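You operate a simulated robot arm through the tools that you are given. There is no shell and no other tool. Be economical: measure what you need, move in short steps, check, and stop when the job is done.

You run a simulated robot arm. Do the job below in one go: nothing can be reset, and whatever is moved stays where it is left.

## Task
Load the turntable: brown cup of oil on OIL, white mill on SALT.
Fine: turn each third to the table's edge before you load it; SALT ends at the edge. Set down upright: white salt mill.

Only the result counts: the job must be done as asked and must still hold three seconds after the hand-in. Knocking over, shifting, dropping, spilling or breaking anything else fails it.

## Robot
A 7-joint arm with a two-finger parallel gripper, fixed in place. Base frame: the origin is at the foot of the arm, x ahead of it, y to its left, z up; the work surface is at about z = 760. Readings come in mm, degrees, newtons and seconds.
With the tool pointing down near the work surface it reaches from about 340 to 780 mm from the base axis. Its first joint turns from -166.0 to 166.0 degrees. Payload 3.91 kg.
The tool frame sits at the grasp point between the pads (the TCP): z along the fingers, y along the line on which they close. The tips reach 30 mm beyond it. The gripper opens to 110 mm. The fingers are 20 mm wide and 10 mm thick; the gripper's body (48 by 112 mm) begins 55 mm behind the TCP.
Orientation is told as [roll, pitch, yaw] about the base's x, y, z axes, in that order, counted from this pose: with the fingers straight down and closing along the base's y, the tool's x points along the base's -x, its y along +y and its z along -z.

## Interface
- The arm moves only by the tool move_arm. Its arguments are lists of equal length, an entry for each row: "travel": the shift along the base's x, y, z in mm, a list of three; "turn": the turn, a rotation vector about the base's x, y, z in degrees, a list of three. In form: {"travel": [[dx, dy, dz], ...], "turn": [[rx, ry, rz], ...]}. A call has 1 to 8 rows; each row is the pose to reach, as a shift and turn from the pose commanded when the call began. "jaw" is the finger opening in mm, from 0 to 110, set as the call begins (left out, the last holds). Rows are played at 5 a second. More than 50 mm and 8.6 degrees between two rows, or a gripper value outside its range, and nothing of the call is played. Where a pose cannot be reached the arm comes as near as it can. A force on the tool above 40 N (or 10 N above the force at the start of the call, whichever is more), or a blocked arm, ends the call early, and 0.2 s more pass. The fingers move at their own pace (about 153 mm/s each) and stop on an object; they squeeze with about 31 N. The grip force told is the motor's: it shows also when the fingers shut on nothing. Time passes only in rows, and 0.2 s behind the last, so rows that repeat a pose let the fingers close. It gives the time, the measured TCP pose, the force on the tool (base axes), the opening and the grip force at its end, in the units of the frame above (readings bear some noise), with the torque about the TCP (base axes, N m) and any sound that the robot's microphone picked up, and new pictures: "pictures" is both (left out), scene, wrist or none.
- Cameras (640 x 400 px; columns grow to the right, rows downward): "scene" is fixed at [48.2, -502, 1540.1]; the picture's right is [0.72, -0.69, 0.00], its down [-0.40, -0.41, -0.82] and it looks along [0.57, 0.59, -0.57] (base axes); focal length 334 px, centre (320, 200). "wrist" rides on the gripper at [77, 7, -114] in the tool frame; the picture's right is [-0.09, 1.00, 0.00], its down [-0.80, -0.07, -0.59] and it looks along [-0.59, -0.05, 0.80] (tool axes); focal length 270 px, centre (320, 200). There is no depth. A picture from a camera that has moved, and an enlarged one, comes with that camera's place and axes in the base frame and with its lens.
- raise_lower(by): slides the trunk up (or, below 0, down) by that many mm; the arm rides with it, the base frame stays. It gives what a move gives, with no picture.
- zoom(camera, box): a new picture of the part [left, top, right, bottom] of that camera's present view, enlarged. No time passes.
- sign_off(): hands the job in; it is judged then, once.

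Work in short steps. Places have to be worked out from the pictures, the camera data and where the tool is seen: move nearer, look again, correct. Check each grasp and each placing, and mend what went wrong. You have 120 turns and 200 pictures in all, those below and enlarged ones among them. Open the gripper and draw the arm clear of the work before you hand the job in, unless the task says otherwise; then end with one line.

The tools are called after "Call:" by a JSON object that holds its "name" and its "arguments". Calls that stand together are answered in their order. move_arm: Moves the arm, as the interface text tells. Its arguments: {"type":"object","properties":{"travel":{"type":"array"},"turn":{"type":"array"},"jaw":{"type":"number"},"pictures":{"type":"string","enum":["both","scene","wrist","none"]}},"required":["travel","turn"]} The other tools are called the same way: raise_lower (by) slides the trunk up or down; zoom (camera, box) takes an enlarged picture of a part of a camera's view; sign_off () hands the job in.

At the start:

```text
t: 0.0
eef_pos: [394.4, 223.0, 1123.5]
tcp_rot: [0.0, 0.1, -0.2]
force: [0.5, -1.0, -0.5]
moment: [0.0, 0.04, 0.0]
opening: 110.1
finger_force: 0.1
trunk travel left (down, up): [-575.0, 35.0]
```

scene: 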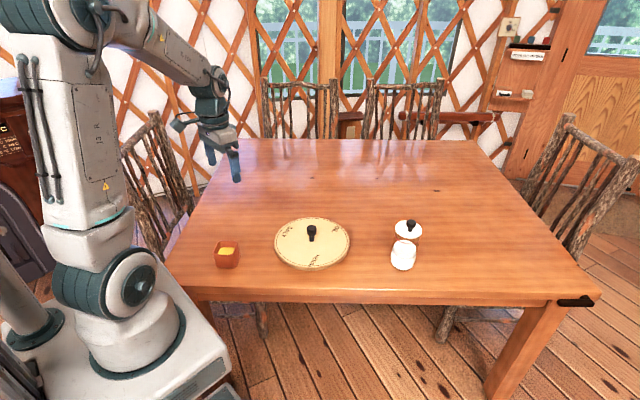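
wrist: 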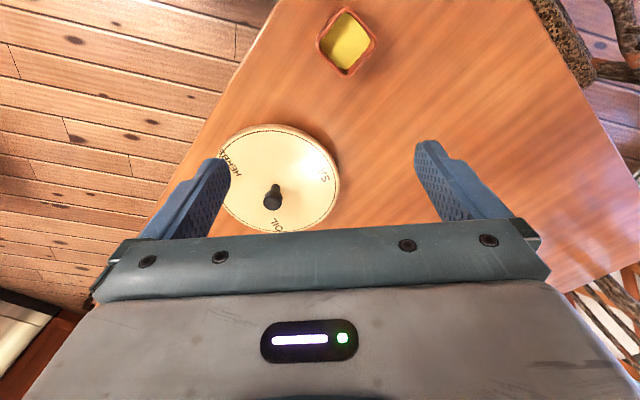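

The scene shows a turntable, a brown cup, a white mill and something white behind it. I take enlarged pictures to read the labels.

Call:
{"name": "zoom", "arguments": {"camera": "scene", "box": [190, 200, 450, 290]}}

Call:
{"name": "zoom", "arguments": {"camera": "scene", "box": [265, 205, 361, 275]}}

Call:
{"name": "zoom", "arguments": {"camera": "wrist", "box": [200, 0, 400, 240]}}

```text
2.46 times, centred on (320, 245) of scene
camera zoom: at [48.2, -502.0, 1540.1], right [0.72, -0.69, 0.0], down [-0.4, -0.41, -0.82], along [0.57, 0.59, -0.57], focal length 821 px, centre (320, 89)
```

zoom: 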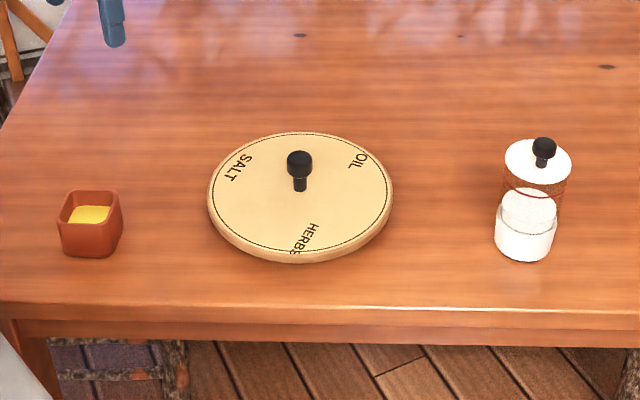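

```text
5.71 times, centred on (313, 240) of scene
camera zoom: at [48.2, -502.0, 1540.1], right [0.72, -0.69, 0.0], down [-0.4, -0.41, -0.82], along [0.57, 0.59, -0.57], focal length 1907 px, centre (360, -29)
```

zoom: 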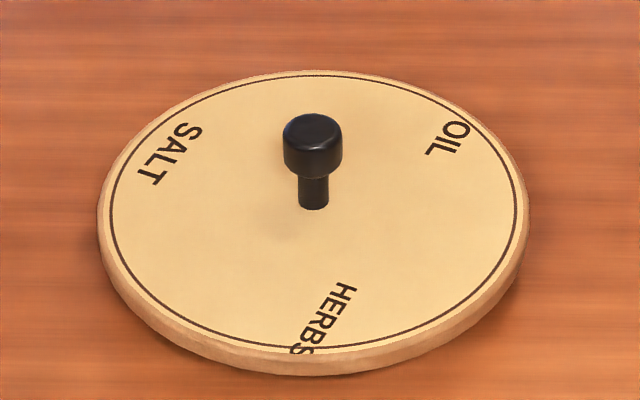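

```text
1.67 times, centred on (300, 120) of wrist
camera zoom: at [316.7, 229.2, 1238.3], right [0.09, 1.0, 0.0], down [0.8, -0.07, 0.59], along [0.59, -0.05, -0.8], focal length 450 px, centre (353, 333)
```

zoom: 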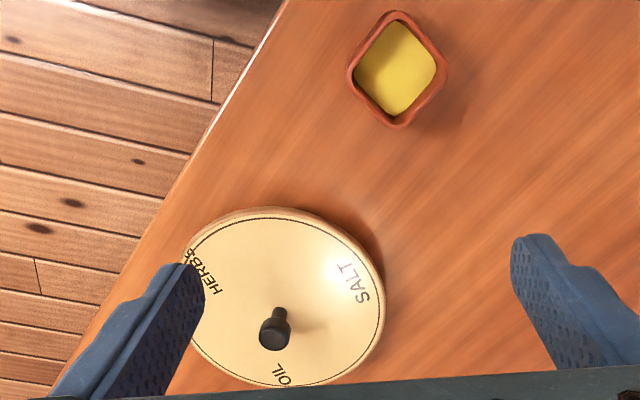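

Call:
{"name": "zoom", "arguments": {"camera": "scene", "box": [373, 206, 437, 276]}}

Call:
{"name": "zoom", "arguments": {"camera": "scene", "box": [200, 230, 256, 275]}}

```text
5.71 times, centred on (405, 241) of scene
camera zoom: at [48.2, -502.0, 1540.1], right [0.72, -0.69, 0.0], down [-0.4, -0.41, -0.82], along [0.57, 0.59, -0.57], focal length 1907 px, centre (-166, -34)
```

zoom: 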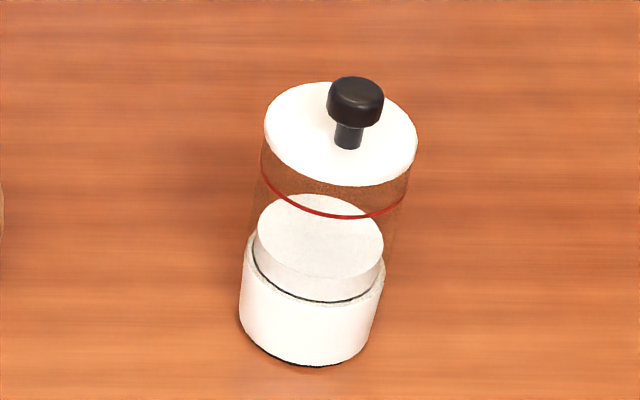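

```text
8.89 times, centred on (228, 252) of scene
camera zoom: at [48.2, -502.0, 1540.1], right [0.72, -0.69, 0.0], down [-0.4, -0.41, -0.82], along [0.57, 0.59, -0.57], focal length 2966 px, centre (1138, -267)
```

zoom: 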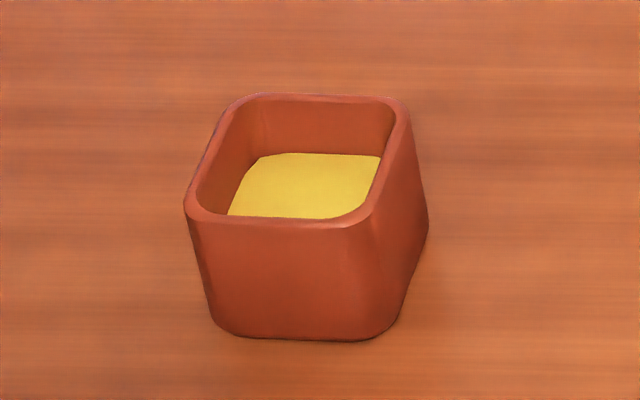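

The table edge runs along about x+y=477, with its outward normal toward (-0.7,-0.7), where HERBS sits now. Estimated places: turntable centre about (614,123), cup about (371,260), mill about (778,-131). Turning the table clockwise by 120° brings OIL to the edge, so I move above the knob with yaw +60 to leave room for the twist.

Call:
{"name": "move_arm", "arguments": {"travel": [[27.5, -12.5, -15], [55, -25, -30], [82.5, -37.5, -45], [110, -50, -60], [137.5, -62.5, -75], [165, -75, -90], [192.5, -87.5, -105], [220, -100, -120]], "turn": [[0, 0, 7.5], [0, 0, 15], [0, 0, 22.5], [0, 0, 30], [0, 0, 37.5], [0, 0, 45], [0, 0, 52.5], [0, 0, 60]]}}

```text
t: 1.8
eef_pos: [615.0, 120.7, 1003.9]
tcp_rot: [0.0, 0.0, 60.2]
force: [-0.2, -0.5, 0.5]
moment: [-0.04, 0.01, 0.02]
opening: 110.0
finger_force: 0.1
trunk travel left (down, up): [-575.0, 35.0]
camera wrist: at [570.4, 57.9, 1118.1], right [-0.82, 0.57, 0.0], down [0.46, 0.66, 0.59], along [0.34, 0.49, -0.8], focal length 270 px, centre (320, 200)
```

scene: 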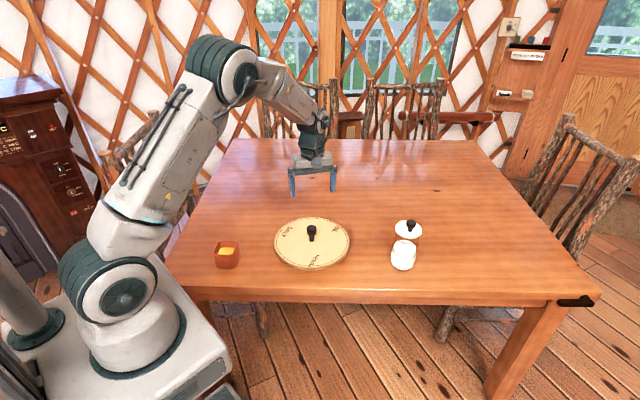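
wrist: 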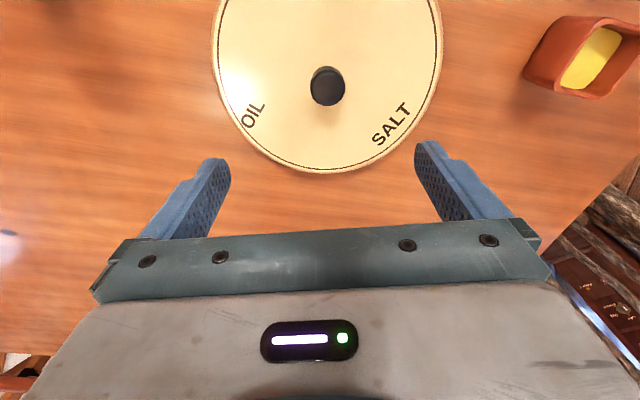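

The wrist view puts the knob near (607,122). I go down to z≈900 and look again.

Call:
{"name": "move_arm", "arguments": {"travel": [[-3, 0.5, -35], [-6, 1, -70], [-6, 1, -100]], "turn": [[0, 0, 0], [0, 0, 0], [0, 0, 0]]}}

Call:
{"name": "zoom", "arguments": {"camera": "scene", "box": [265, 185, 361, 275]}}

```text
t: 2.6
eef_pos: [610.2, 122.9, 902.3]
tcp_rot: [-0.1, 0.1, 60.0]
force: [0.1, -0.1, 0.2]
moment: [0.01, 0.0, 0.02]
opening: 110.1
finger_force: 0.0
trunk travel left (down, up): [-575.0, 35.0]
camera wrist: at [563.9, 60.2, 1018.0], right [-0.82, 0.57, 0.0], down [0.46, 0.66, 0.59], along [0.34, 0.49, -0.8], focal length 270 px, centre (320, 200)
```

scene: 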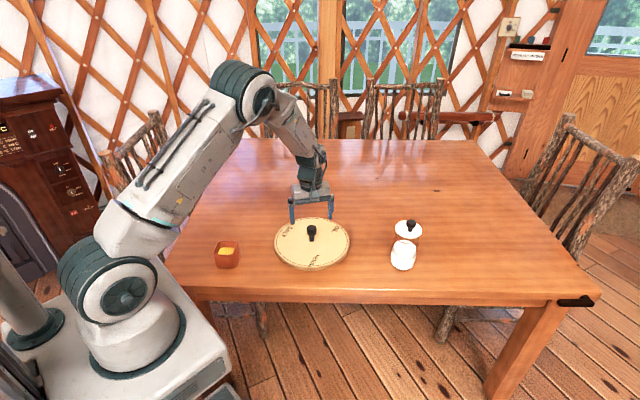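
wrist: 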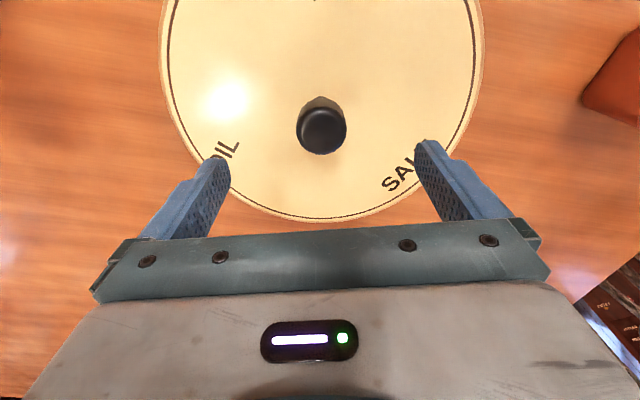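

```text
4.44 times, centred on (313, 230) of scene
camera zoom: at [48.2, -502.0, 1540.1], right [0.72, -0.69, 0.0], down [-0.4, -0.41, -0.82], along [0.57, 0.59, -0.57], focal length 1483 px, centre (351, 67)
```

zoom: 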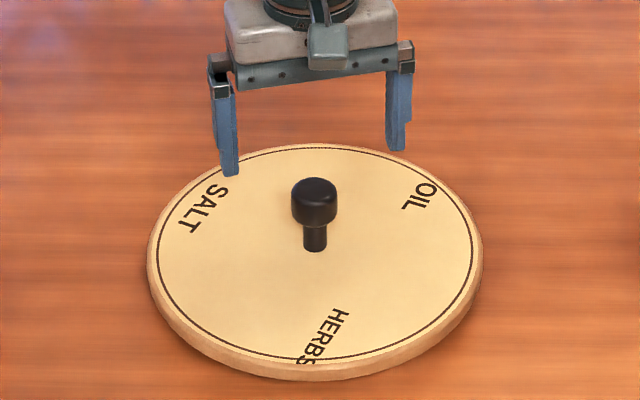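

Triangulating two wrist views gives the knob top at about (604.5,120), z≈842. I lower to TCP z≈831 with the fingers straddling the knob, then check.

Call:
{"name": "move_arm", "arguments": {"travel": [[-5, -3, -30], [-5, -3, -55], [-5, -3, -71]], "turn": [[0, 0, 0], [0, 0, 0], [0, 0, 0]], "pictures": "wrist"}}

Call:
{"name": "zoom", "arguments": {"camera": "scene", "box": [265, 185, 361, 275]}}

```text
t: 3.4
eef_pos: [603.9, 119.5, 831.2]
tcp_rot: [0.0, 0.1, 60.0]
force: [-0.9, 0.6, -0.2]
moment: [-0.01, -0.01, 0.0]
opening: 110.1
finger_force: 0.0
trunk travel left (down, up): [-575.0, 35.0]
camera wrist: at [558.9, 57.2, 946.7], right [-0.82, 0.57, 0.0], down [0.46, 0.66, 0.59], along [0.34, 0.49, -0.8], focal length 270 px, centre (320, 200)
```

wrist: 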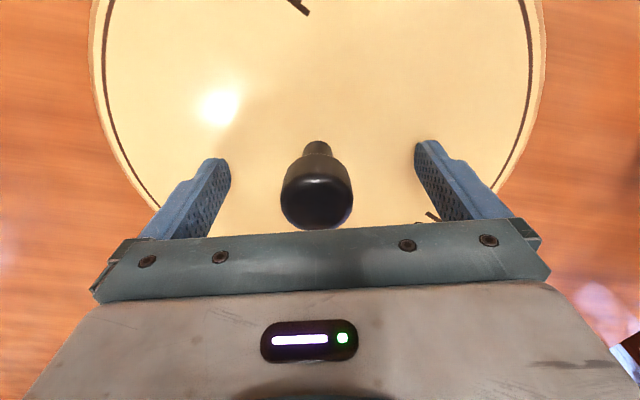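

```text
4.44 times, centred on (313, 230) of scene
camera zoom: at [48.2, -502.0, 1540.1], right [0.72, -0.69, 0.0], down [-0.4, -0.41, -0.82], along [0.57, 0.59, -0.57], focal length 1483 px, centre (351, 67)
```

zoom: 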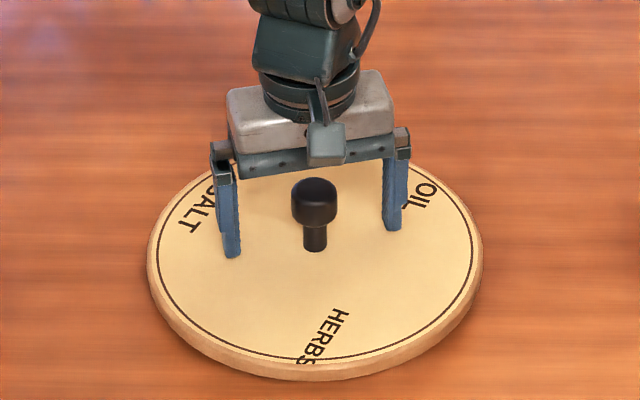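

The knob sits between the pads, on the TCP within about 2 mm. I close on it.

Call:
{"name": "move_arm", "arguments": {"travel": [[0, 0, 0], [0, 0, 0], [0, 0, 0]], "turn": [[0, 0, 0], [0, 0, 0], [0, 0, 0]], "jaw": 10, "pictures": "wrist"}}

```text
t: 4.2
eef_pos: [605.2, 119.4, 832.1]
tcp_rot: [0.0, 0.0, 59.9]
force: [6.3, -0.6, 0.9]
moment: [-0.03, 0.16, -0.24]
opening: 29.2
finger_force: 30.9
trunk travel left (down, up): [-575.0, 35.0]
camera wrist: at [559.9, 56.6, 946.7], right [-0.82, 0.58, 0.0], down [0.46, 0.66, 0.59], along [0.34, 0.49, -0.8], focal length 270 px, centre (320, 200)
```

wrist: 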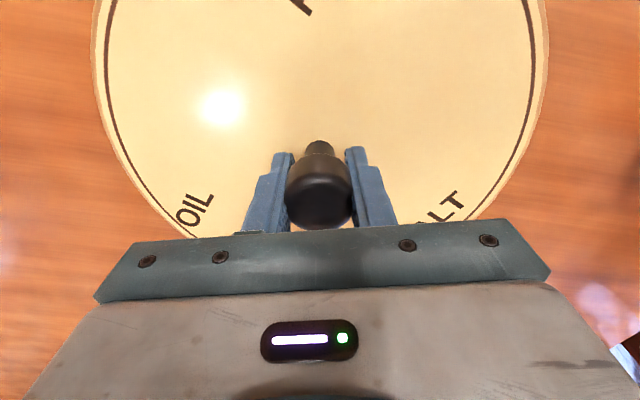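

It is gripped at 29 mm with a slight side load, so I shift about 1.5 mm to ease it and twist clockwise 60°.

Call:
{"name": "move_arm", "arguments": {"travel": [[1.5, -0.8, 0], [1.5, -0.8, 0], [1.5, -0.8, 0], [1.5, -0.8, 0], [1.5, -0.8, 0], [1.5, -0.8, 0], [1.5, -0.8, 0], [1.5, -0.8, 0]], "turn": [[0, 0, -7.5], [0, 0, -15], [0, 0, -22.5], [0, 0, -30], [0, 0, -37.5], [0, 0, -45], [0, 0, -52.5], [0, 0, -60]]}}

```text
t: 6.0
eef_pos: [604.6, 116.9, 830.6]
tcp_rot: [0.1, 0.1, -0.2]
force: [0.3, -9.2, 0.6]
moment: [0.31, 0.07, 0.07]
opening: 28.3
finger_force: 30.4
trunk travel left (down, up): [-575.0, 35.0]
camera wrist: at [526.9, 125.2, 946.9], right [0.09, 1.0, 0.0], down [0.8, -0.07, 0.59], along [0.59, -0.05, -0.81], focal length 270 px, centre (320, 200)
```

scene: 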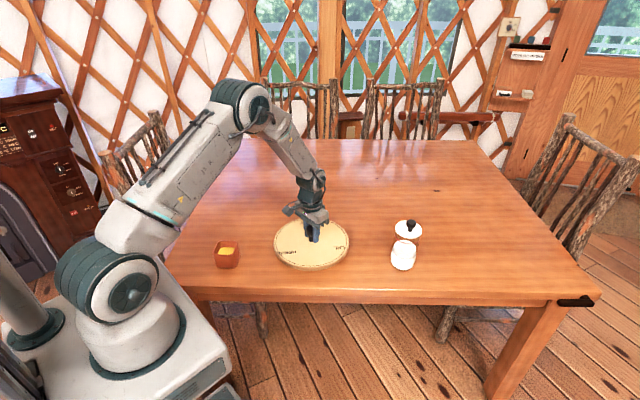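
wrist: 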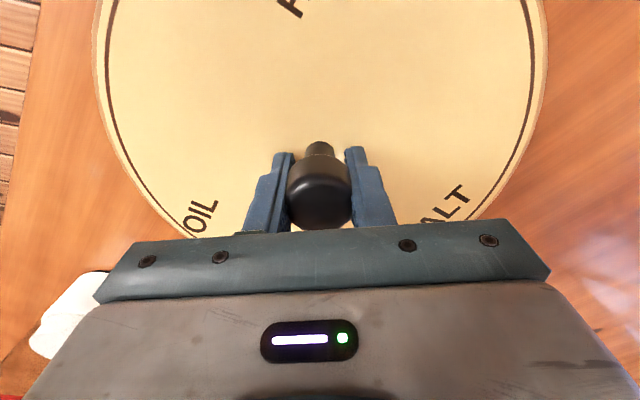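

The disc follows the gripper with no slip. I continue another 60° and shift y slightly to reduce the side load.

Call:
{"name": "move_arm", "arguments": {"travel": [[0, -2, 0], [0, -2, 0], [0, -2, 0], [0, -2, 0], [0, -2, 0], [0, -2, 0], [0, -2, 0], [0, -2, 0]], "turn": [[0, 0, -7.5], [0, 0, -15], [0, 0, -22.5], [0, 0, -30], [0, 0, -37.5], [0, 0, -45], [0, 0, -52.5], [0, 0, -60]]}}

Call:
{"name": "zoom", "arguments": {"camera": "scene", "box": [265, 185, 361, 275]}}

```text
t: 7.8
eef_pos: [605.7, 118.0, 831.8]
tcp_rot: [0.0, 0.2, -60.2]
force: [-1.2, -0.4, -0.2]
moment: [0.82, 0.19, 0.02]
opening: 28.3
finger_force: 31.0
trunk travel left (down, up): [-575.0, 35.0]
camera wrist: at [571.7, 188.3, 946.9], right [0.91, 0.42, 0.0], down [0.34, -0.73, 0.59], along [0.25, -0.54, -0.8], focal length 270 px, centre (320, 200)
```

scene: 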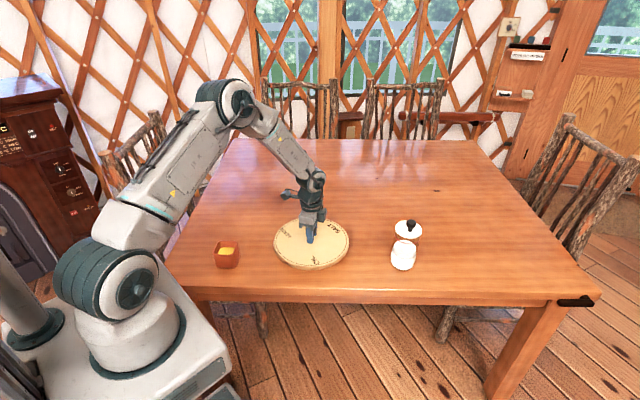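
wrist: 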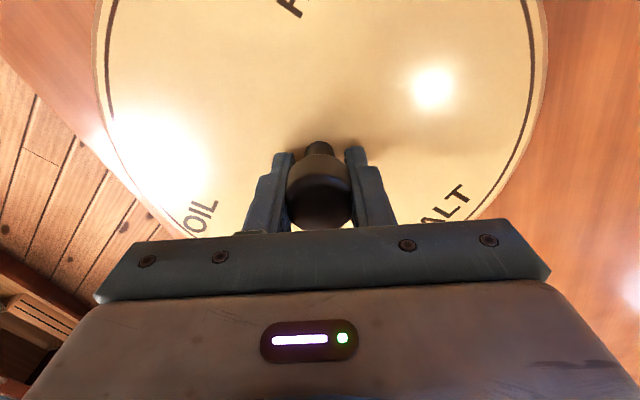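

```text
4.44 times, centred on (313, 230) of scene
camera zoom: at [48.2, -502.0, 1540.1], right [0.72, -0.69, 0.0], down [-0.4, -0.41, -0.82], along [0.57, 0.59, -0.57], focal length 1483 px, centre (351, 67)
```

zoom: 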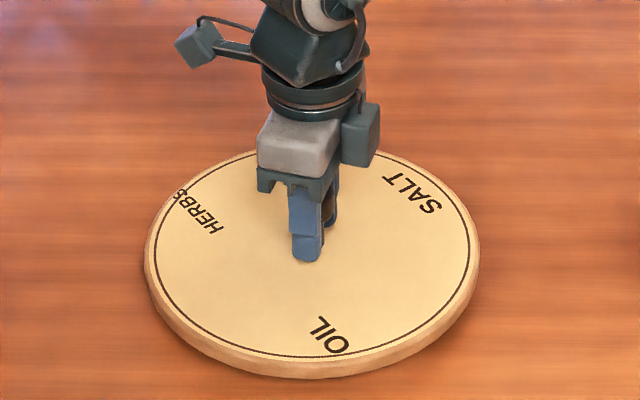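

Scene-frame label angles average about -129° for the third that should face the edge at -135°. I turn 6° more clockwise.

Call:
{"name": "move_arm", "arguments": {"travel": [[0, 0, 0], [0, 0, 0]], "turn": [[0, 0, -6], [0, 0, -6]], "pictures": "none"}}

Call:
{"name": "move_arm", "arguments": {"travel": [[0, 0, 0], [0, 0, 0], [0, 0, 30], [0, 0, 75], [0, 0, 120]], "turn": [[0, 0, 0], [0, 0, 0], [0, 0, 0], [0, 0, 0], [0, 0, 0]], "jaw": 100, "pictures": "wrist"}}

Call:
{"name": "zoom", "arguments": {"camera": "scene", "box": [265, 185, 361, 275]}}

```text
t: 8.4
eef_pos: [605.2, 118.8, 831.8]
tcp_rot: [0.1, 0.0, -66.0]
force: [-1.8, 2.0, 0.1]
moment: [1.0, 0.22, 0.04]
opening: 28.5
finger_force: 30.5
trunk travel left (down, up): [-575.0, 35.0]
```

```text
t: 9.6
eef_pos: [604.3, 118.4, 953.9]
tcp_rot: [0.0, 0.0, -66.0]
force: [0.3, 0.6, -0.4]
moment: [0.01, -0.01, -0.02]
opening: 100.1
finger_force: 0.1
trunk travel left (down, up): [-575.0, 35.0]
camera wrist: at [578.7, 190.9, 1068.1], right [0.95, 0.32, 0.0], down [0.26, -0.76, 0.59], along [0.19, -0.56, -0.8], focal length 270 px, centre (320, 200)
```

wrist: 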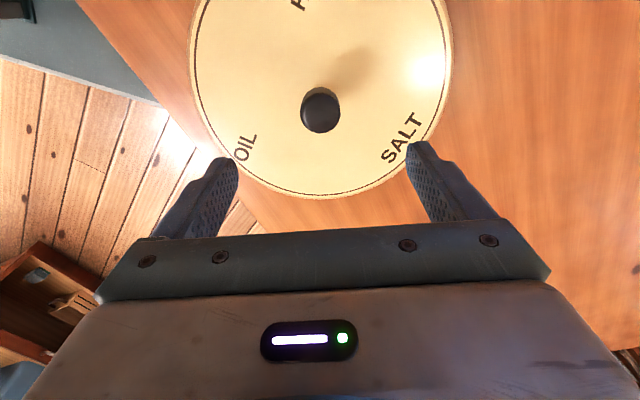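

```text
4.44 times, centred on (313, 230) of scene
camera zoom: at [48.2, -502.0, 1540.1], right [0.72, -0.69, 0.0], down [-0.4, -0.41, -0.82], along [0.57, 0.59, -0.57], focal length 1483 px, centre (351, 67)
```

zoom: 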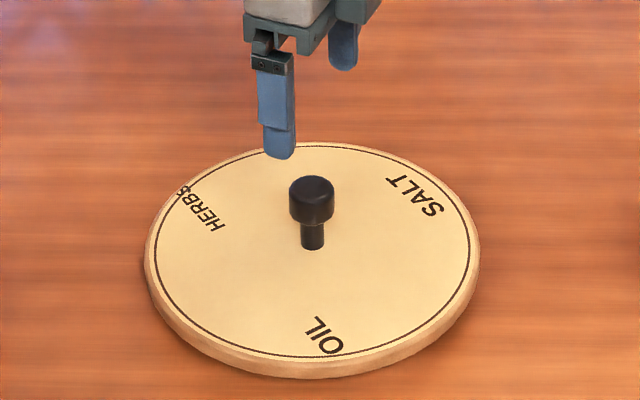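

Labels now read OIL ≈ -127° and SALT ≈ -8°, so the last 6° moved the disc only about 2°. I regrip and turn about 8° more.

Call:
{"name": "move_arm", "arguments": {"travel": [[1, -1, -40], [1, -1, -80], [1, -1, -121]], "turn": [[0, 0, 0], [0, 0, 0], [0, 0, 0]], "pictures": "none"}}

Call:
{"name": "move_arm", "arguments": {"travel": [[0, 0, 0], [0, 0, 0], [0, 0, 0]], "turn": [[0, 0, 0], [0, 0, 0], [0, 0, 0]], "jaw": 10, "pictures": "none"}}

Call:
{"name": "move_arm", "arguments": {"travel": [[0, 0, 0], [0, 0, 0], [0, 0, 0], [0, 0, 0]], "turn": [[0, 0, -4], [0, 0, -8], [0, 0, -8], [0, 0, -8]], "pictures": "wrist"}}

Call:
{"name": "zoom", "arguments": {"camera": "scene", "box": [265, 185, 361, 275]}}

```text
t: 10.4
eef_pos: [606.9, 115.9, 830.0]
tcp_rot: [0.0, 0.1, -66.0]
force: [-0.3, 0.4, 0.0]
moment: [0.02, 0.0, -0.01]
opening: 99.9
finger_force: 0.0
trunk travel left (down, up): [-575.0, 35.0]
```

```text
t: 11.2
eef_pos: [605.6, 117.0, 831.1]
tcp_rot: [-0.1, 0.0, -66.0]
force: [-6.1, -3.0, -0.3]
moment: [0.03, -0.27, 0.01]
opening: 28.9
finger_force: 31.3
trunk travel left (down, up): [-575.0, 35.0]
```

```text
t: 12.2
eef_pos: [604.6, 116.2, 830.9]
tcp_rot: [0.0, 0.0, -73.9]
force: [-2.6, -0.7, 0.2]
moment: [0.36, -0.11, -0.01]
opening: 28.7
finger_force: 30.8
trunk travel left (down, up): [-575.0, 35.0]
camera wrist: at [591.2, 192.4, 945.9], right [0.98, 0.19, 0.0], down [0.15, -0.79, 0.59], along [0.11, -0.58, -0.8], focal length 270 px, centre (320, 200)
```

wrist: 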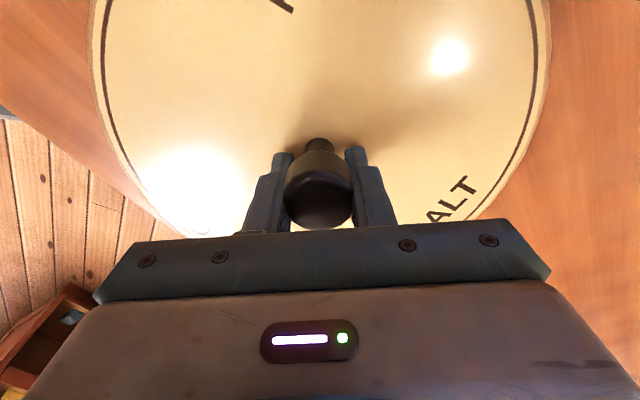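

```text
4.44 times, centred on (313, 230) of scene
camera zoom: at [48.2, -502.0, 1540.1], right [0.72, -0.69, 0.0], down [-0.4, -0.41, -0.82], along [0.57, 0.59, -0.57], focal length 1483 px, centre (351, 67)
```

zoom: 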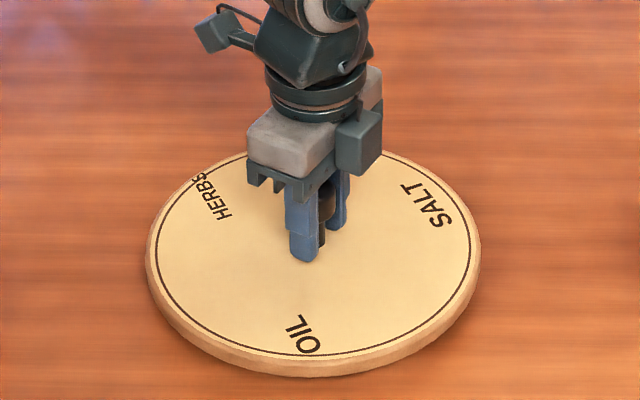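

OIL now reads about -136°, so it faces the edge. I release, lift, and travel toward the cup while rotating to yaw +45, which aligns the jaws with its sides and keeps them tangential when placing.

Call:
{"name": "move_arm", "arguments": {"travel": [[0, 0, 0], [0, 0, 0], [0, 0, 40], [0, 0, 80], [0, 0, 120]], "turn": [[0, 0, 0], [0, 0, 0], [0, 0, 0], [0, 0, 0], [0, 0, 0]], "jaw": 110, "pictures": "none"}}

Call:
{"name": "move_arm", "arguments": {"travel": [[-15, 9, 0], [-30, 18, 0], [-45, 27, 0], [-60, 36, 0], [-75, 45, 0], [-90, 54, 0], [-105, 63, 0], [-120, 72, 0]], "turn": [[0, 0, 7.5], [0, 0, 15], [0, 0, 22.5], [0, 0, 30], [0, 0, 37.5], [0, 0, 45], [0, 0, 52.5], [0, 0, 60]], "pictures": "none"}}

Call:
{"name": "move_arm", "arguments": {"travel": [[-15, 9, 0], [-30, 18, 0], [-45, 27, 0], [-60, 36, 0], [-75, 45, 0], [-90, 54, 0], [-105, 63, 0], [-114, 72, 0]], "turn": [[0, 0, 7.5], [0, 0, 15], [0, 0, 22.5], [0, 0, 30], [0, 0, 37.5], [0, 0, 45], [0, 0, 52.5], [0, 0, 59]]}}

```text
t: 13.4
eef_pos: [605.0, 115.9, 950.5]
tcp_rot: [0.0, 0.0, -73.9]
force: [0.3, 0.2, -0.8]
moment: [-0.01, 0.01, 0.01]
opening: 109.8
finger_force: 0.0
trunk travel left (down, up): [-575.0, 35.0]
```

```text
t: 15.2
eef_pos: [484.7, 189.2, 950.1]
tcp_rot: [0.0, 0.1, -13.9]
force: [-0.4, 0.0, -0.6]
moment: [0.01, 0.0, -0.02]
opening: 109.8
finger_force: 0.0
trunk travel left (down, up): [-575.0, 35.0]
```

```text
t: 17.0
eef_pos: [370.9, 261.8, 951.5]
tcp_rot: [0.0, 0.1, 45.2]
force: [0.0, 0.3, 0.8]
moment: [-0.02, -0.01, 0.0]
opening: 110.1
finger_force: 0.0
trunk travel left (down, up): [-575.0, 35.0]
camera wrist: at [311.7, 211.1, 1066.3], right [-0.64, 0.76, 0.0], down [0.61, 0.52, 0.59], along [0.46, 0.38, -0.8], focal length 270 px, centre (320, 200)
```

scene: 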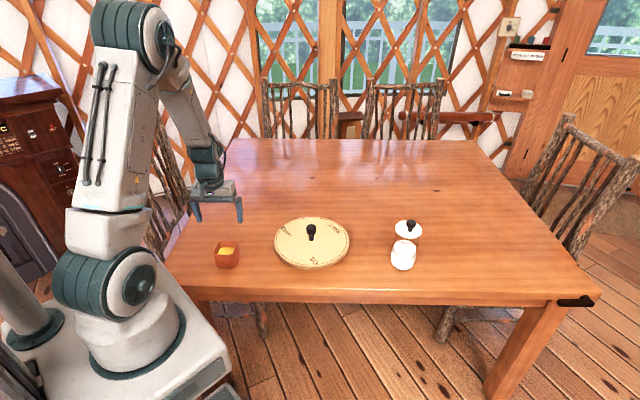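
wrist: 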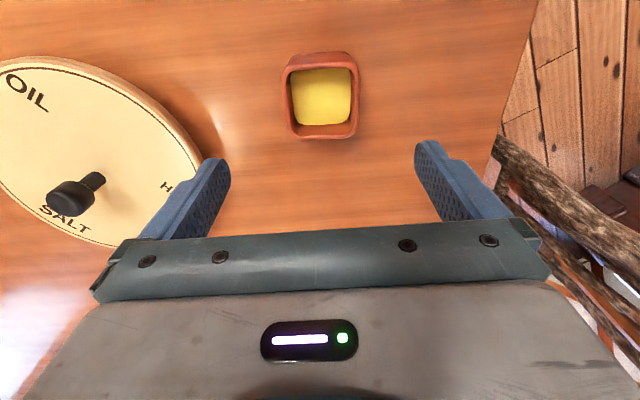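

The wrist view puts the cup centre at about (365,255), square to the jaws. I correct and descend partway.

Call:
{"name": "move_arm", "arguments": {"travel": [[-3, -3, -30], [-6, -6, -60], [-6, -6, -80]], "turn": [[0, 0, 0], [0, 0, 0], [0, 0, 0]], "pictures": "wrist"}}

```text
t: 17.8
eef_pos: [366.8, 254.0, 870.1]
tcp_rot: [0.0, 0.0, 44.9]
force: [-0.2, 0.9, -0.5]
moment: [0.0, 0.0, 0.01]
opening: 109.8
finger_force: 0.1
trunk travel left (down, up): [-575.0, 35.0]
camera wrist: at [306.3, 204.5, 986.2], right [-0.64, 0.77, 0.0], down [0.62, 0.52, 0.59], along [0.46, 0.38, -0.8], focal length 270 px, centre (320, 200)
```

wrist: 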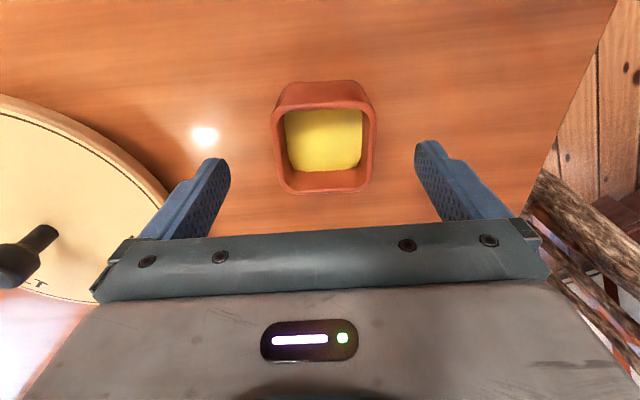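

The cup is now at about (367,257). I descend to TCP z≈803 with a 2 mm correction, then close.

Call:
{"name": "move_arm", "arguments": {"travel": [[2, 2, -30], [2, 2, -55], [2, 2, -67]], "turn": [[0, 0, 0], [0, 0, 0], [0, 0, 0]], "pictures": "wrist"}}

Call:
{"name": "zoom", "arguments": {"camera": "scene", "box": [180, 200, 276, 275]}}

```text
t: 18.6
eef_pos: [368.6, 255.9, 802.5]
tcp_rot: [-0.1, 0.0, 45.0]
force: [-0.1, -1.2, -0.2]
moment: [0.01, 0.01, -0.02]
opening: 109.9
finger_force: 0.1
trunk travel left (down, up): [-575.0, 35.0]
camera wrist: at [308.0, 207.0, 918.3], right [-0.64, 0.77, 0.0], down [0.62, 0.52, 0.59], along [0.46, 0.38, -0.8], focal length 270 px, centre (320, 200)
```

wrist: 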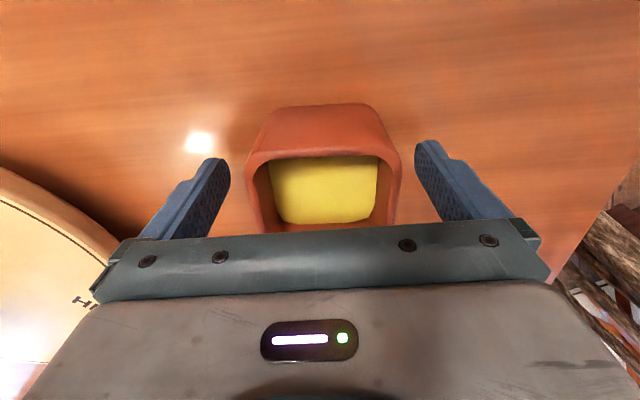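

```text
5.33 times, centred on (228, 238) of scene
camera zoom: at [48.2, -502.0, 1540.1], right [0.72, -0.69, 0.0], down [-0.4, -0.41, -0.82], along [0.57, 0.59, -0.57], focal length 1780 px, centre (811, 0)
```

zoom: 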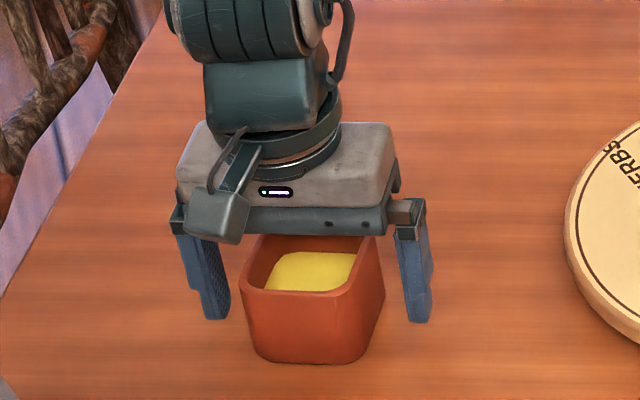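

The cup is well centred between the fingers, so I close gently in place.

Call:
{"name": "move_arm", "arguments": {"travel": [[0, 0, 0], [0, 0, 0], [0, 0, 0], [0, 0, 0]], "turn": [[0, 0, 0], [0, 0, 0], [0, 0, 0], [0, 0, 0]], "jaw": 45, "pictures": "none"}}

Call:
{"name": "move_arm", "arguments": {"travel": [[0, 0, 5], [0, 0, 15], [0, 0, 30], [0, 0, 50], [0, 0, 70], [0, 0, 85], [0, 0, 95], [0, 0, 100]], "turn": [[0, 0, 0], [0, 0, 0], [0, 0, 0], [0, 0, 0], [0, 0, 0], [0, 0, 0], [0, 0, 0], [0, 0, 0]]}}

```text
t: 19.6
eef_pos: [367.3, 256.1, 804.1]
tcp_rot: [0.0, -0.1, 45.0]
force: [0.5, -0.1, 0.1]
moment: [0.07, -0.01, -0.02]
opening: 67.8
finger_force: 30.7
trunk travel left (down, up): [-575.0, 35.0]
```

```text
t: 21.4
eef_pos: [367.8, 256.8, 904.2]
tcp_rot: [0.0, 0.0, 45.0]
force: [-0.1, 0.4, -1.6]
moment: [0.01, 0.05, -0.01]
opening: 67.5
finger_force: 30.6
trunk travel left (down, up): [-575.0, 35.0]
camera wrist: at [307.7, 207.0, 1019.4], right [-0.64, 0.77, 0.0], down [0.62, 0.52, 0.59], along [0.46, 0.38, -0.8], focal length 270 px, centre (320, 200)
```

scene: 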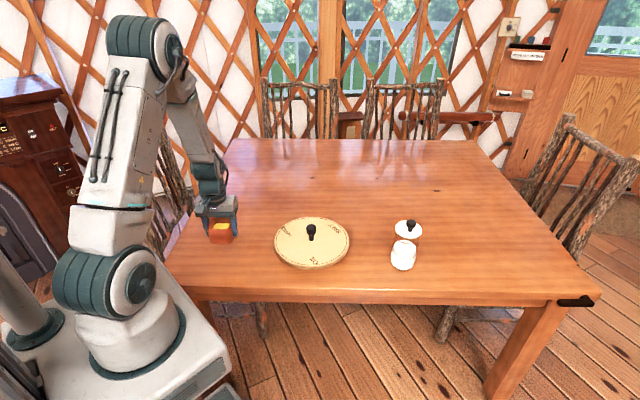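
wrist: 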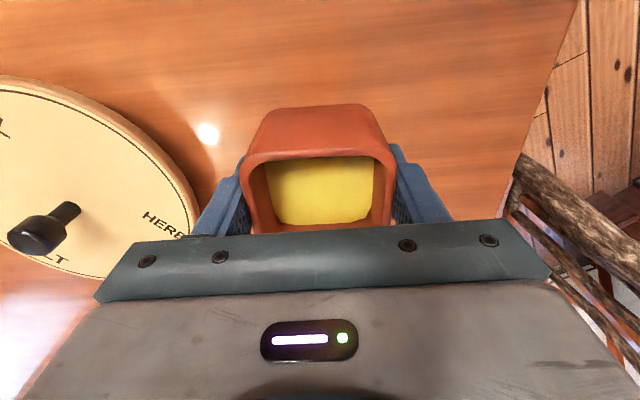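

The cup is held level at 67.5 mm. I carry it smoothly toward (550,62), the edge third, in two eased calls.

Call:
{"name": "move_arm", "arguments": {"travel": [[3, -3, 0], [10, -11, 0], [21, -22, 0], [36, -38, 0], [53, -56, 0], [70, -75, 0], [87, -93, 0], [102, -109, 0]], "turn": [[0, 0, 0], [0, 0, 0], [0, 0, 0], [0, 0, 0], [0, 0, 0], [0, 0, 0], [0, 0, 0], [0, 0, 0]], "pictures": "none"}}

Call:
{"name": "move_arm", "arguments": {"travel": [[10, -11, 0], [24, -26, 0], [40, -43, 0], [55, -59, 0], [67, -71, 0], [75, -80, 0], [79.5, -85, 0], [81, -86, 0]], "turn": [[0, 0, 0], [0, 0, 0], [0, 0, 0], [0, 0, 0], [0, 0, 0], [0, 0, 0], [0, 0, 0], [0, 0, 0]]}}

Call:
{"name": "zoom", "arguments": {"camera": "scene", "box": [265, 185, 361, 275]}}

```text
t: 23.2
eef_pos: [470.9, 147.4, 904.6]
tcp_rot: [-0.1, 0.1, 45.0]
force: [-0.6, -0.2, -1.2]
moment: [-0.01, -0.01, 0.0]
opening: 67.4
finger_force: 30.7
trunk travel left (down, up): [-575.0, 35.0]
```

```text
t: 25.0
eef_pos: [550.9, 61.4, 904.4]
tcp_rot: [0.0, 0.0, 44.9]
force: [0.3, 0.7, -0.8]
moment: [0.02, -0.02, 0.02]
opening: 67.7
finger_force: 30.7
trunk travel left (down, up): [-575.0, 35.0]
camera wrist: at [491.2, 11.9, 1019.3], right [-0.64, 0.77, 0.0], down [0.62, 0.52, 0.59], along [0.46, 0.38, -0.8], focal length 270 px, centre (320, 200)
```

scene: 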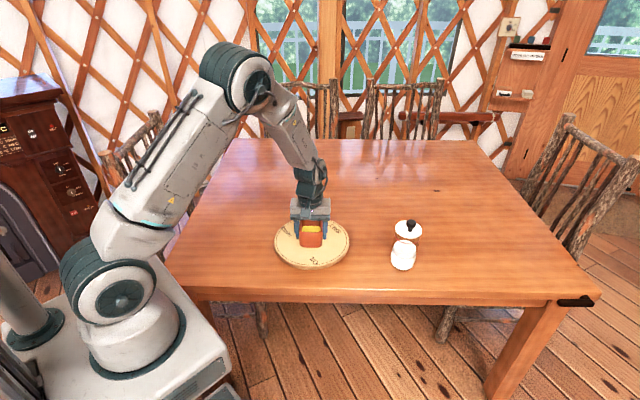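
wrist: 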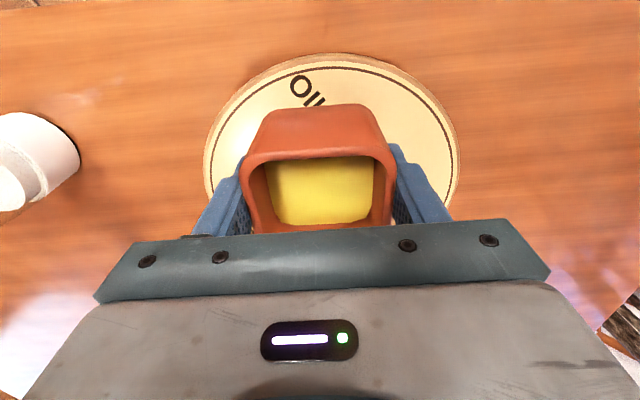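

```text
4.44 times, centred on (313, 230) of scene
camera zoom: at [48.2, -502.0, 1540.1], right [0.72, -0.69, 0.0], down [-0.4, -0.41, -0.82], along [0.57, 0.59, -0.57], focal length 1483 px, centre (351, 67)
```

zoom: 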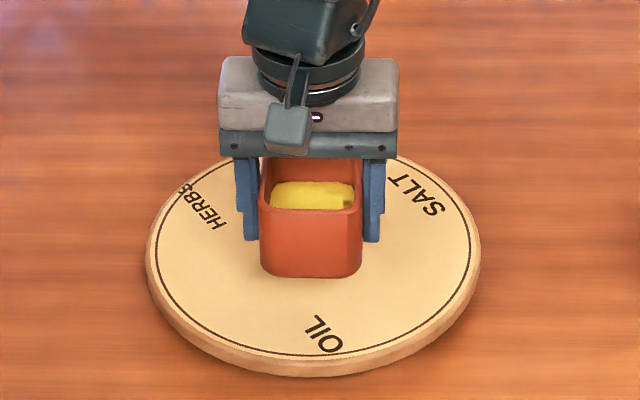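

The disc settled back to a detent after I let go: OIL is at the same angle HERBS had at the start. That is the natural "at edge" stop, and the cup position is still right for this third. I lower the cup to just above the plate.

Call:
{"name": "move_arm", "arguments": {"travel": [[0, 0, -8], [1, -1, -22], [1, -1, -38], [1, -1, -50], [1, -1, -57], [1, -1, -60]], "turn": [[0, 0, 0], [0, 0, 0], [0, 0, 0], [0, 0, 0], [0, 0, 0], [0, 0, 0]], "pictures": "none"}}

Call:
{"name": "zoom", "arguments": {"camera": "scene", "box": [265, 195, 361, 275]}}

```text
t: 26.4
eef_pos: [551.7, 60.0, 843.4]
tcp_rot: [0.0, 0.0, 44.9]
force: [-0.2, -0.1, -0.9]
moment: [0.01, 0.0, -0.03]
opening: 67.6
finger_force: 31.3
trunk travel left (down, up): [-575.0, 35.0]
```

```text
5.00 times, centred on (313, 235) of scene
camera zoom: at [48.2, -502.0, 1540.1], right [0.72, -0.69, 0.0], down [-0.4, -0.41, -0.82], along [0.57, 0.59, -0.57], focal length 1668 px, centre (355, 25)
```

zoom: 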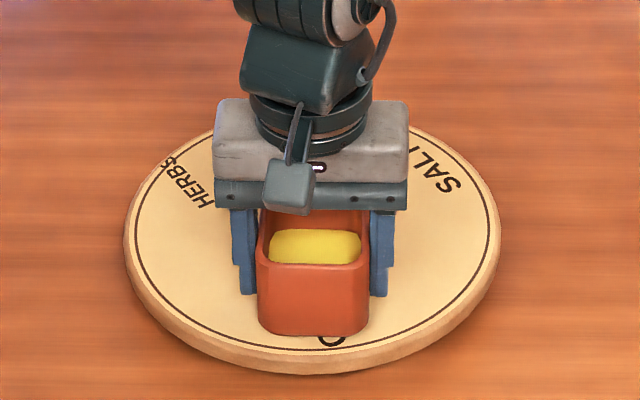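

It is still about 15 mm up, so I lower in small steps and watch the force.

Call:
{"name": "move_arm", "arguments": {"travel": [[0, 0, -3], [0, 0, -6], [0, 0, -9]], "turn": [[0, 0, 0], [0, 0, 0], [0, 0, 0]], "pictures": "none"}}

Call:
{"name": "move_arm", "arguments": {"travel": [[0, 0, -2], [0, 0, -4]], "turn": [[0, 0, 0], [0, 0, 0]], "pictures": "none"}}

```text
t: 27.2
eef_pos: [551.7, 58.9, 837.9]
tcp_rot: [-0.3, -0.3, 45.0]
force: [-0.1, -1.1, 33.7]
moment: [-0.03, 0.12, -0.07]
opening: 67.7
finger_force: 30.4
trunk travel left (down, up): [-575.0, 35.0]
```

```text
t: 27.6
eef_pos: [552.6, 59.4, 838.7]
tcp_rot: [-0.4, -0.4, 44.9]
force: [-4.1, -3.3, 23.9]
moment: [-0.26, 0.63, 0.12]
opening: 67.4
finger_force: 30.8
trunk travel left (down, up): [-575.0, 35.0]
stopped in row 1: the force on the tool passed its limit at 46 N (the readings are from after the stop); the commanded pose is now the measured one
```

Contact came at TCP z≈838, so the plate top is about 795. I back up 1 mm to ease the load, then open just a little.

Call:
{"name": "move_arm", "arguments": {"travel": [[0, 0, 0.8], [0, 0, 0.8]], "turn": [[0, 0, 0], [0, 0, 0]], "pictures": "none"}}

Call:
{"name": "zoom", "arguments": {"camera": "scene", "box": [265, 195, 361, 275]}}

```text
t: 28.2
eef_pos: [553.2, 59.9, 838.3]
tcp_rot: [-0.3, -0.4, 44.9]
force: [-2.4, -2.4, 22.7]
moment: [-0.31, 0.24, -0.03]
opening: 67.6
finger_force: 31.2
trunk travel left (down, up): [-575.0, 35.0]
```

```text
5.00 times, centred on (313, 235) of scene
camera zoom: at [48.2, -502.0, 1540.1], right [0.72, -0.69, 0.0], down [-0.4, -0.41, -0.82], along [0.57, 0.59, -0.57], focal length 1668 px, centre (355, 25)
```

zoom: 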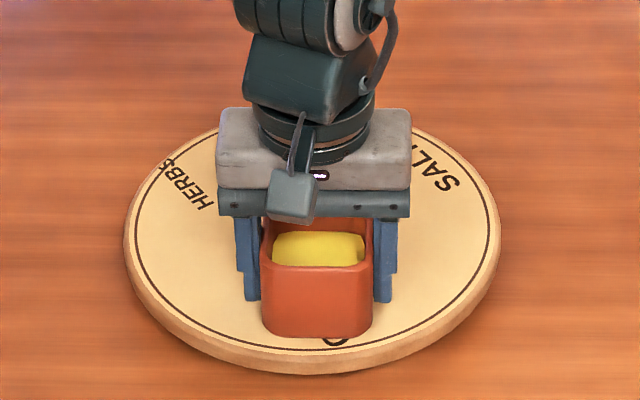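

Call:
{"name": "move_arm", "arguments": {"travel": [[0, 0, 1], [0, 0, 2], [0, 0, 2]], "turn": [[0.3, 0.3, 0], [0.3, 0.3, 0], [0.3, 0.3, 0]], "pictures": "none"}}

```text
t: 29.0
eef_pos: [553.2, 59.4, 837.9]
tcp_rot: [0.3, -0.4, 45.0]
force: [0.2, -2.9, 6.8]
moment: [-0.14, -0.35, -0.15]
opening: 67.4
finger_force: 30.9
trunk travel left (down, up): [-575.0, 35.0]
```

The load is now only about 7 N and the cup rests on the plate. I open to 84 mm, then rise straight up.

Call:
{"name": "move_arm", "arguments": {"travel": [[0, 0, 0], [0, 0, 0], [0, 0, 0]], "turn": [[0, 0, 0], [0, 0, 0], [0, 0, 0]], "jaw": 90, "pictures": "none"}}

Call:
{"name": "move_arm", "arguments": {"travel": [[0, 0, 20], [0, 0, 50], [0, 0, 90], [0, 0, 120]], "turn": [[0, 0, 0], [0, 0, 0], [0, 0, 0], [0, 0, 0]], "pictures": "wrist"}}

Call:
{"name": "zoom", "arguments": {"camera": "scene", "box": [265, 195, 361, 275]}}

```text
t: 29.8
eef_pos: [554.6, 60.7, 838.4]
tcp_rot: [0.1, -0.2, 45.0]
force: [0.5, -0.6, 0.1]
moment: [-0.03, -0.01, -0.03]
opening: 90.2
finger_force: 0.1
trunk travel left (down, up): [-575.0, 35.0]
```

```text
t: 30.8
eef_pos: [552.2, 61.2, 959.1]
tcp_rot: [0.2, -0.2, 45.0]
force: [0.4, 0.0, -0.3]
moment: [-0.02, -0.01, -0.03]
opening: 90.3
finger_force: 0.1
trunk travel left (down, up): [-575.0, 35.0]
camera wrist: at [492.8, 10.4, 1074.2], right [-0.64, 0.77, 0.0], down [0.62, 0.51, 0.6], along [0.46, 0.39, -0.8], focal length 270 px, centre (320, 200)
```

wrist: 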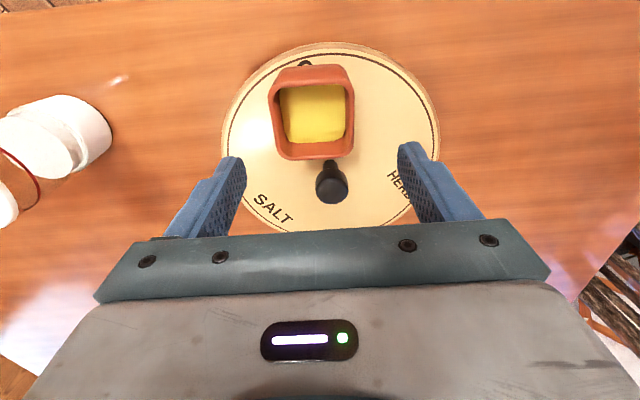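

```text
5.00 times, centred on (313, 235) of scene
camera zoom: at [48.2, -502.0, 1540.1], right [0.72, -0.69, 0.0], down [-0.4, -0.41, -0.82], along [0.57, 0.59, -0.57], focal length 1668 px, centre (355, 25)
```

zoom: 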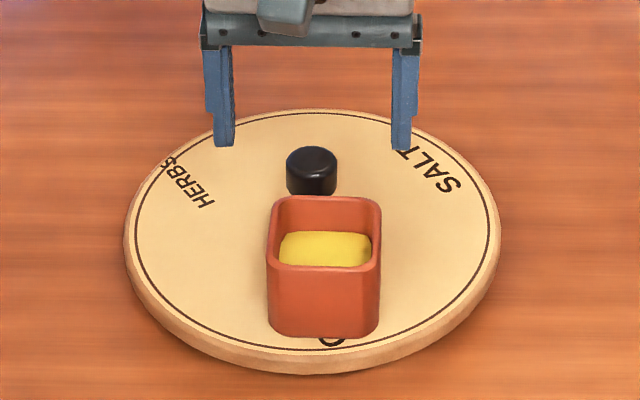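

The cup stands well on OIL. Next I grip the knob again at yaw +60, with the jaws perpendicular to the cup direction and only partly open.

Call:
{"name": "move_arm", "arguments": {"travel": [[26, 28, 0], [52, 56, 0], [52, 56, 0]], "turn": [[0, 0, 7.5], [0, 0, 15], [0, 0, 15]], "jaw": 76, "pictures": "wrist"}}

```text
t: 31.6
eef_pos: [605.9, 116.6, 959.8]
tcp_rot: [0.3, -0.3, 60.1]
force: [-0.6, 0.1, 0.2]
moment: [0.02, -0.03, 0.02]
opening: 76.3
finger_force: 0.0
trunk travel left (down, up): [-575.0, 35.0]
camera wrist: at [561.6, 53.2, 1073.3], right [-0.82, 0.57, 0.0], down [0.46, 0.66, 0.6], along [0.34, 0.49, -0.8], focal length 270 px, centre (320, 200)
```

wrist: 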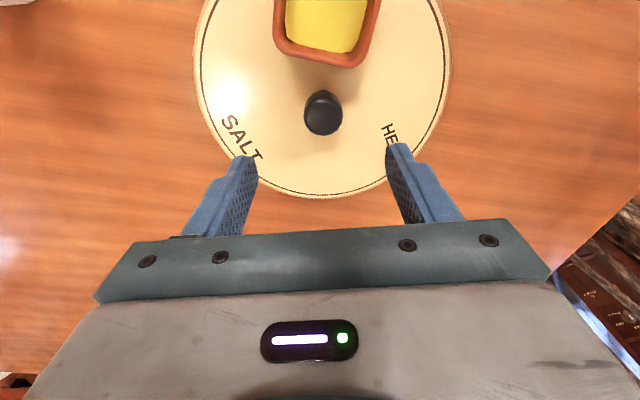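

The knob is centred between the fingers. I descend to grip it.

Call:
{"name": "move_arm", "arguments": {"travel": [[0, 0, -40], [0, 0, -80], [0, 0, -110], [0, 0, -124]], "turn": [[0, 0, 0], [0, 0, 0], [0, 0, 0], [0, 0, 0]], "pictures": "wrist"}}

Call:
{"name": "move_arm", "arguments": {"travel": [[0, 0, 0], [0, 0, 0], [0, 0, 0]], "turn": [[0, 0, 0], [0, 0, 0], [0, 0, 0]], "jaw": 10, "pictures": "none"}}

```text
t: 32.6
eef_pos: [605.2, 115.6, 832.5]
tcp_rot: [0.3, -0.4, 60.0]
force: [0.3, -0.4, -0.8]
moment: [0.01, 0.01, 0.0]
opening: 75.9
finger_force: 0.0
trunk travel left (down, up): [-575.0, 35.0]
camera wrist: at [560.8, 52.1, 948.8], right [-0.82, 0.57, 0.0], down [0.46, 0.65, 0.6], along [0.34, 0.49, -0.8], focal length 270 px, centre (320, 200)
```

wrist: 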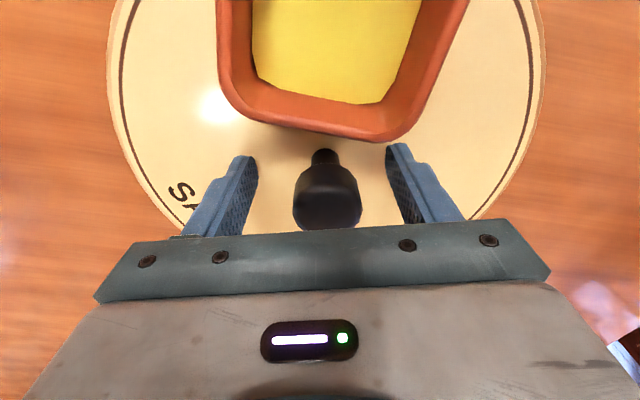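

```text
t: 33.4
eef_pos: [605.8, 117.8, 835.0]
tcp_rot: [0.2, -0.4, 60.0]
force: [-1.8, 7.8, -0.1]
moment: [-0.4, -0.25, -0.01]
opening: 29.7
finger_force: 30.8
trunk travel left (down, up): [-575.0, 35.0]
```

Gripped at 29.7 mm. I twist clockwise 60° and then another 60°.

Call:
{"name": "move_arm", "arguments": {"travel": [[0, 1, 0], [0, 1, 0], [0, 1, 0], [0, 1, 0], [0, 1, 0], [0, 1, 0], [0, 1, 0], [0, 1, 0]], "turn": [[0, 0, -7.5], [0, 0, -15], [0, 0, -22.5], [0, 0, -30], [0, 0, -37.5], [0, 0, -45], [0, 0, -52.5], [0, 0, -60]], "pictures": "scene"}}

```text
t: 35.2
eef_pos: [605.0, 116.4, 834.2]
tcp_rot: [0.1, -0.2, -0.2]
force: [-4.3, 5.0, 0.4]
moment: [-0.7, -0.62, 0.03]
opening: 29.8
finger_force: 31.3
trunk travel left (down, up): [-575.0, 35.0]
```

scene: 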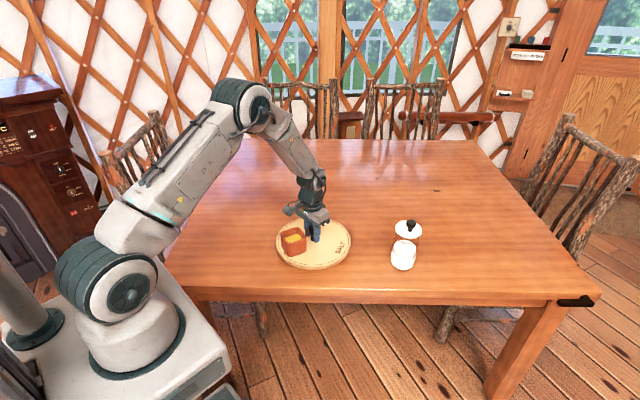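

Call:
{"name": "move_arm", "arguments": {"travel": [[0, 0, 0], [0, 0, 0], [0, 0, 0], [0, 0, 0], [0, 0, 0], [0, 0, 0], [0, 0, 0], [0, 0, 0]], "turn": [[0, 0, -7.5], [0, 0, -15], [0, 0, -22.5], [0, 0, -30], [0, 0, -37.5], [0, 0, -45], [0, 0, -52.5], [0, 0, -60]], "pictures": "wrist"}}

Call:
{"name": "zoom", "arguments": {"camera": "scene", "box": [265, 185, 361, 275]}}

```text
t: 37.0
eef_pos: [607.6, 117.3, 834.1]
tcp_rot: [0.2, -0.4, -60.2]
force: [11.9, 3.7, 1.9]
moment: [-0.23, 0.42, 0.03]
opening: 29.9
finger_force: 30.9
trunk travel left (down, up): [-575.0, 35.0]
camera wrist: at [574.4, 188.2, 949.1], right [0.91, 0.42, 0.0], down [0.33, -0.73, 0.6], along [0.25, -0.54, -0.8], focal length 270 px, centre (320, 200)
```

wrist: 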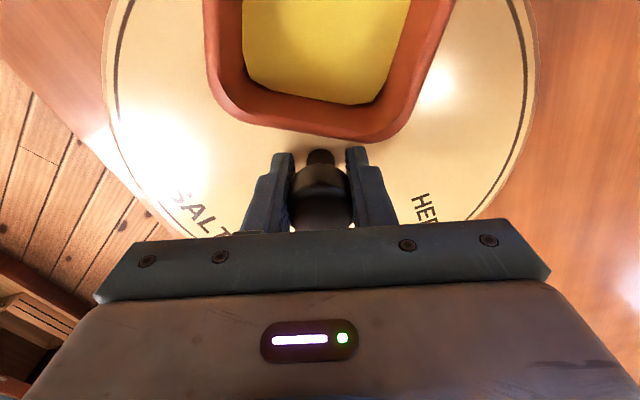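

```text
4.44 times, centred on (313, 230) of scene
camera zoom: at [48.2, -502.0, 1540.1], right [0.72, -0.69, 0.0], down [-0.4, -0.41, -0.82], along [0.57, 0.59, -0.57], focal length 1483 px, centre (351, 67)
```

zoom: 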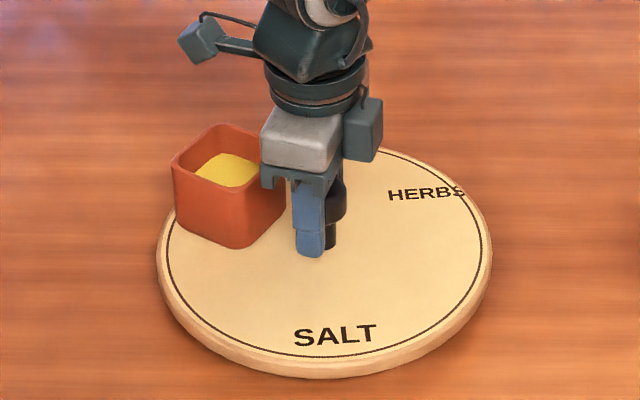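

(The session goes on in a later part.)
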